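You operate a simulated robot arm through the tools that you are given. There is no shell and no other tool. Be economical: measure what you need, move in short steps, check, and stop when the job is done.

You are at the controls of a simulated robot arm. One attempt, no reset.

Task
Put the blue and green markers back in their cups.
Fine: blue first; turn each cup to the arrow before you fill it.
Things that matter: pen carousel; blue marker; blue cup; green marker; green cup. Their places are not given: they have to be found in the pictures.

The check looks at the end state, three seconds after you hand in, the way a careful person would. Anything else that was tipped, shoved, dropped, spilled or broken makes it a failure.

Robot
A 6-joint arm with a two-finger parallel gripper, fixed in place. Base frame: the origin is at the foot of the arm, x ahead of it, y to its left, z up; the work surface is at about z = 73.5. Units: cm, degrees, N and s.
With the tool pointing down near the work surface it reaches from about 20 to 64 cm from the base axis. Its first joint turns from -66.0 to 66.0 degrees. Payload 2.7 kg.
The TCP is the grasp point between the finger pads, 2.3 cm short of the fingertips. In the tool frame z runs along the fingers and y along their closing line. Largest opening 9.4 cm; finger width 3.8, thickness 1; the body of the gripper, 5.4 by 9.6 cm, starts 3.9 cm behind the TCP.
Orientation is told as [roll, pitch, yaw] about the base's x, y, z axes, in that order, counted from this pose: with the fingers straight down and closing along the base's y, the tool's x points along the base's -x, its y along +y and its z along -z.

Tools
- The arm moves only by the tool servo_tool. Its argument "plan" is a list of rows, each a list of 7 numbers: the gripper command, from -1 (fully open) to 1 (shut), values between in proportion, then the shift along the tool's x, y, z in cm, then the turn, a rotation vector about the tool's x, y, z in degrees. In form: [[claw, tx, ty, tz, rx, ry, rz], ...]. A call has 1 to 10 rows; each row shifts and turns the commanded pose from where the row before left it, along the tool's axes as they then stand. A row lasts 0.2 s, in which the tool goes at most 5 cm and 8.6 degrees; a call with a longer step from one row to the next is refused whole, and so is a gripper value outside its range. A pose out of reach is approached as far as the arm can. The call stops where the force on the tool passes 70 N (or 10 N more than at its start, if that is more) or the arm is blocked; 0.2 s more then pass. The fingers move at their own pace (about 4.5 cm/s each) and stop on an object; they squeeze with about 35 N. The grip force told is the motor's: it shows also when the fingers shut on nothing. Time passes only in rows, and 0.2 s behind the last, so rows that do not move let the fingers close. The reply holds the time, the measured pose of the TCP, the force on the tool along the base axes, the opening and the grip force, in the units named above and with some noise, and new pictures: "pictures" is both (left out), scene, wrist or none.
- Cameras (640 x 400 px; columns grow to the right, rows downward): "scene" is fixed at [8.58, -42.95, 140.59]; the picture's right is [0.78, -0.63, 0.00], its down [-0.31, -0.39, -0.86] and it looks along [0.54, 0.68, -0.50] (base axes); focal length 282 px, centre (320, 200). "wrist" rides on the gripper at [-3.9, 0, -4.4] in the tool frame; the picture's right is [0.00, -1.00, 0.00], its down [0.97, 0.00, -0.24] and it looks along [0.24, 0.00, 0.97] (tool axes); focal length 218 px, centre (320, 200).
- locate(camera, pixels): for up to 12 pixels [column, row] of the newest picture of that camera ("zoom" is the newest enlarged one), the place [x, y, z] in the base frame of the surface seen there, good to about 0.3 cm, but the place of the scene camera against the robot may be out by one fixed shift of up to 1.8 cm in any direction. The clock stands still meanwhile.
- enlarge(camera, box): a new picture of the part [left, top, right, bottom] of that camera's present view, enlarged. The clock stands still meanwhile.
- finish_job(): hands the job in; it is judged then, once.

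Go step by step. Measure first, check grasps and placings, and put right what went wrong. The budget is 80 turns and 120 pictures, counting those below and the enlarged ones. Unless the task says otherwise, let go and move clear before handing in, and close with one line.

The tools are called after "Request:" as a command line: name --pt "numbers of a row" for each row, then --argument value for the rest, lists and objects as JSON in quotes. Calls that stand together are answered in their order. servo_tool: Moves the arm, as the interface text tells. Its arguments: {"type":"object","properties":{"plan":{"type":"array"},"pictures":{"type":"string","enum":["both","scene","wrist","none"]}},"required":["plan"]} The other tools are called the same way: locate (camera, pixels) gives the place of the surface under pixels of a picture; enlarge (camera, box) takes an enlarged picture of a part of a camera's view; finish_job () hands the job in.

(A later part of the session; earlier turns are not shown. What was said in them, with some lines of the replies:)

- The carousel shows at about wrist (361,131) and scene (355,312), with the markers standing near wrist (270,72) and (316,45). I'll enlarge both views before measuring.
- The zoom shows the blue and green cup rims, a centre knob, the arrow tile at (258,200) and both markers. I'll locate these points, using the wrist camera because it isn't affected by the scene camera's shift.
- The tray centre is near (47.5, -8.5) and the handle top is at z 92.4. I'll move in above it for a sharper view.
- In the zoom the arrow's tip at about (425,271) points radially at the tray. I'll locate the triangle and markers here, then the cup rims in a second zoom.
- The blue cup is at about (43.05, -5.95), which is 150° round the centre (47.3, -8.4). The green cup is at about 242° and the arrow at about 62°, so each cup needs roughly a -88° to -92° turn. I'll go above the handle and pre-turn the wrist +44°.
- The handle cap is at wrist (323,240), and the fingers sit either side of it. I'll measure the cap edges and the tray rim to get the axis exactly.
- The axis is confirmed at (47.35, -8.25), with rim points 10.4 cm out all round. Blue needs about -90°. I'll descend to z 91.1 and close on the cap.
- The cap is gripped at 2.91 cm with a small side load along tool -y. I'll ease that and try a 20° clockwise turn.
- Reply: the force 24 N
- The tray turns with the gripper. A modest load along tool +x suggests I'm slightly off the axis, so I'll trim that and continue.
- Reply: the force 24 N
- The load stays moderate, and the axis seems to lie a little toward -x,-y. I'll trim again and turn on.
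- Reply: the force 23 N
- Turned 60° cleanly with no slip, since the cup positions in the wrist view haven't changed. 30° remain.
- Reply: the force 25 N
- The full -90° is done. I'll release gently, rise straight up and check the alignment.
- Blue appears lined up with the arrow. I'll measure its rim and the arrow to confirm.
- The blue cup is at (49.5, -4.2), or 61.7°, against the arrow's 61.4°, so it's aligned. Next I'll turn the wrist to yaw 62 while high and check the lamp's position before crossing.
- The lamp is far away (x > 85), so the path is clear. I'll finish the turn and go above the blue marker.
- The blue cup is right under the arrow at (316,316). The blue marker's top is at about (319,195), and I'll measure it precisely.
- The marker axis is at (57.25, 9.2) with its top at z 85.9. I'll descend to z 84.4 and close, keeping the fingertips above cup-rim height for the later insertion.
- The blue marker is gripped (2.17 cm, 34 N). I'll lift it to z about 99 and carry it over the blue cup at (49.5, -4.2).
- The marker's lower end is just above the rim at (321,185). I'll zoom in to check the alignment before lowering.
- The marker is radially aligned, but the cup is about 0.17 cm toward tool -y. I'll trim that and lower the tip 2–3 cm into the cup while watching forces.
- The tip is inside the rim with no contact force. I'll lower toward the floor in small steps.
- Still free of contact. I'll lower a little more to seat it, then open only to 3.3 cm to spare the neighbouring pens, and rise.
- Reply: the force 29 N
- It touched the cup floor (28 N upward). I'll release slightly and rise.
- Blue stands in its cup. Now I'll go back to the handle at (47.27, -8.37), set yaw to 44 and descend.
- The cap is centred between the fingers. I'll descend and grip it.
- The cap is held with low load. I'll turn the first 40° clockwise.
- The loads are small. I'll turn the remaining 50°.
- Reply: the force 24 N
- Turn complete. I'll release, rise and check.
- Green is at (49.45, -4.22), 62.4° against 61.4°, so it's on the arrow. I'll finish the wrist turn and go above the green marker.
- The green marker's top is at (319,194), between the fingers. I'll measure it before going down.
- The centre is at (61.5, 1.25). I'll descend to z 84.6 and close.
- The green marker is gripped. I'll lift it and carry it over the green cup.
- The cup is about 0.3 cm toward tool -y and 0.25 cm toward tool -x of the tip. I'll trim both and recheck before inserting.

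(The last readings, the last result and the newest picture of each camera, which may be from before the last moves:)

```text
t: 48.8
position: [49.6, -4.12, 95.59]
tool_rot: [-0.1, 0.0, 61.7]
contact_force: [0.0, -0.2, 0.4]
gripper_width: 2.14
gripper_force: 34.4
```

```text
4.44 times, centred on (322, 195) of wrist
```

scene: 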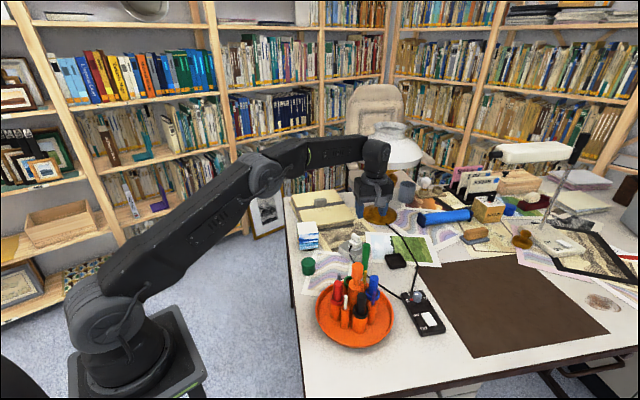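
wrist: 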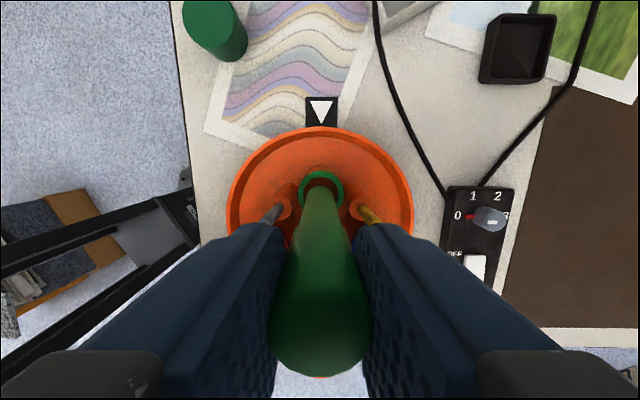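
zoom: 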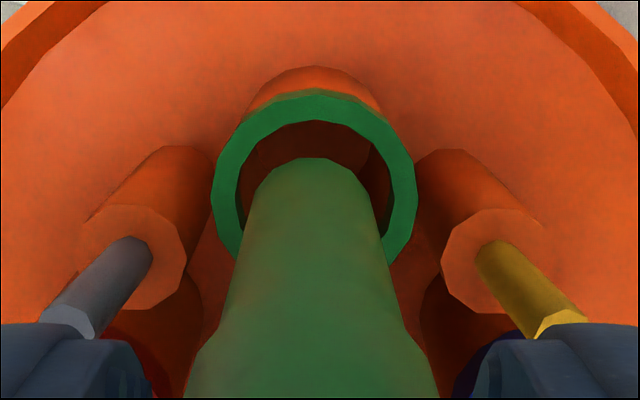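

The tip is centred in the cup. I'll lower it in steps.

Request:
servo_tool --pt "1 0 0 1.5 0 0 0" --pt "1 0 0 1.5 0 0 0" --pt "1 0 0 1.5 0 0 0" --pt "1 0 0 1.5 0 0 0" --pt "1 0 0 1.3 0 0 0" --pt "1 0 0 0.8 0 0 0" --pt "1 0 0 0 0 0 0" --pictures "wrist"

```text
t: 50.4
position: [49.6, -4.1, 87.12]
tool_rot: [0.0, -0.1, 61.8]
contact_force: [0.2, -0.8, -0.3]
gripper_width: 2.16
gripper_force: 35.3
```

wrist: 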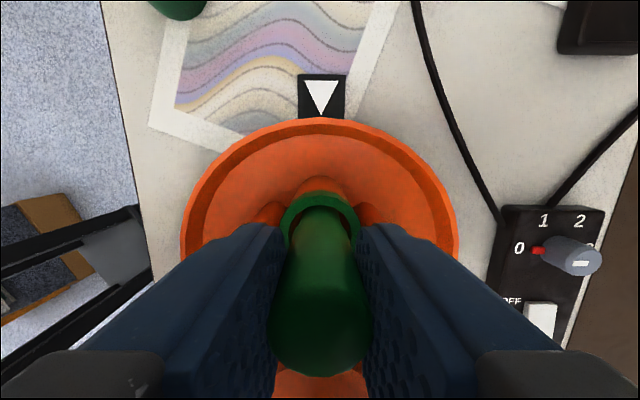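

It's inside without contact and about 0.4 cm above the floor. I'll lower slightly, release with a small opening, and rise.

Request:
servo_tool --pt "1 0 0 0.3 0 0 0" --pt "1 0 0 0 0 0 0" --pt "0.3 0 0 0 0 0 0" --pt "0.3 0 0 0 0 0 0" --pt "0.3 0 0 0 0 0 0" --pt "0.3 0 0 -1.5 0 0 0" --pt "0.3 0 0 -3 0 0 0" --pt "0.3 0 0 -4 0 0 0" --pt "0.3 0 0 -4 0 0 0" --pt "0.3 0 0 -4 0 0 0"

Request:
enlarge --camera "scene" --box '[280, 220, 460, 360]'

Request:
enlarge --camera "wrist" --box '[220, 80, 420, 290]'

```text
t: 52.6
position: [49.78, -4.33, 103.73]
tool_rot: [-0.1, 0.0, 61.7]
contact_force: [0.9, -0.1, -0.3]
gripper_width: 3.29
gripper_force: 0.1
```

scene: 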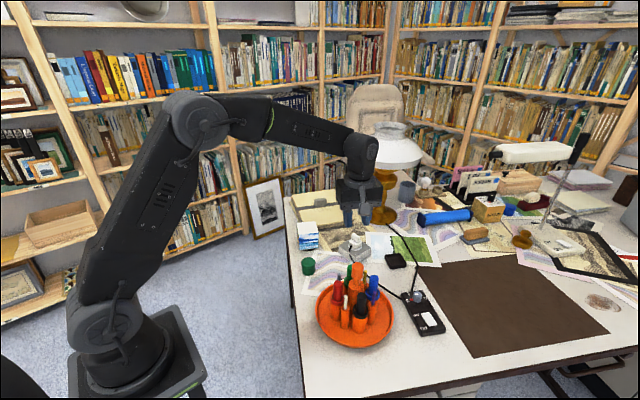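
wrist: 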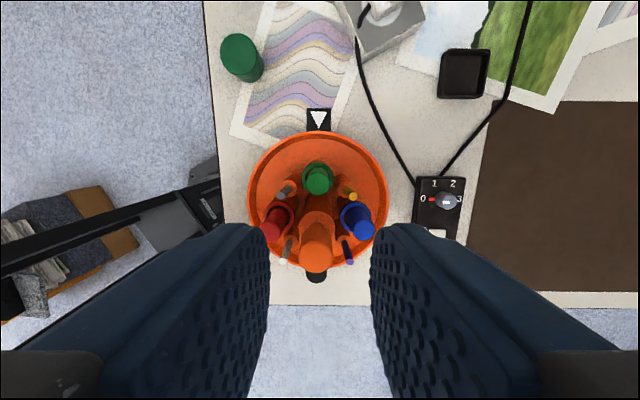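

```text
2.86 times, centred on (370, 290) of scene
```

zoom: 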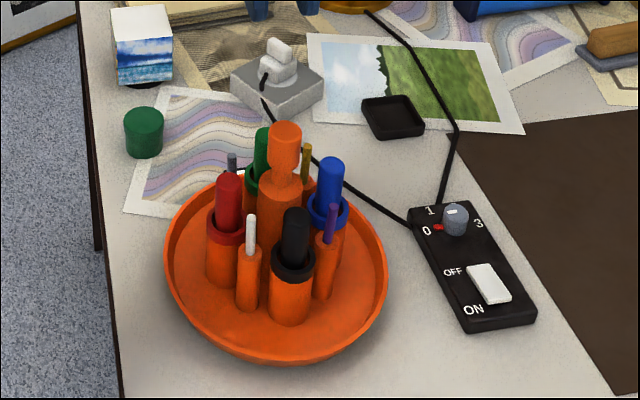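

```text
1.90 times, centred on (320, 185) of wrist
```

zoom: 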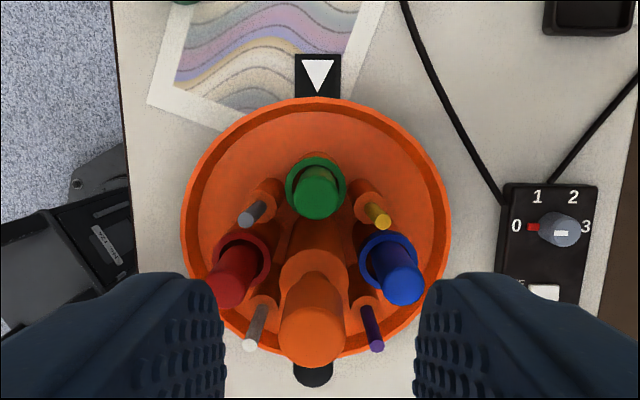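

Both markers are upright in their matching cups, the green cup sits on the arrow, and all the other pens are undisturbed. The gripper is open and well clear, so I'm handing in.

Request:
finish_job

```text
The job is handed in.
```

The blue marker and then the green one are back in their own cups, each turned to the arrow before I filled it, and nothing else looked disturbed in the last pictures.
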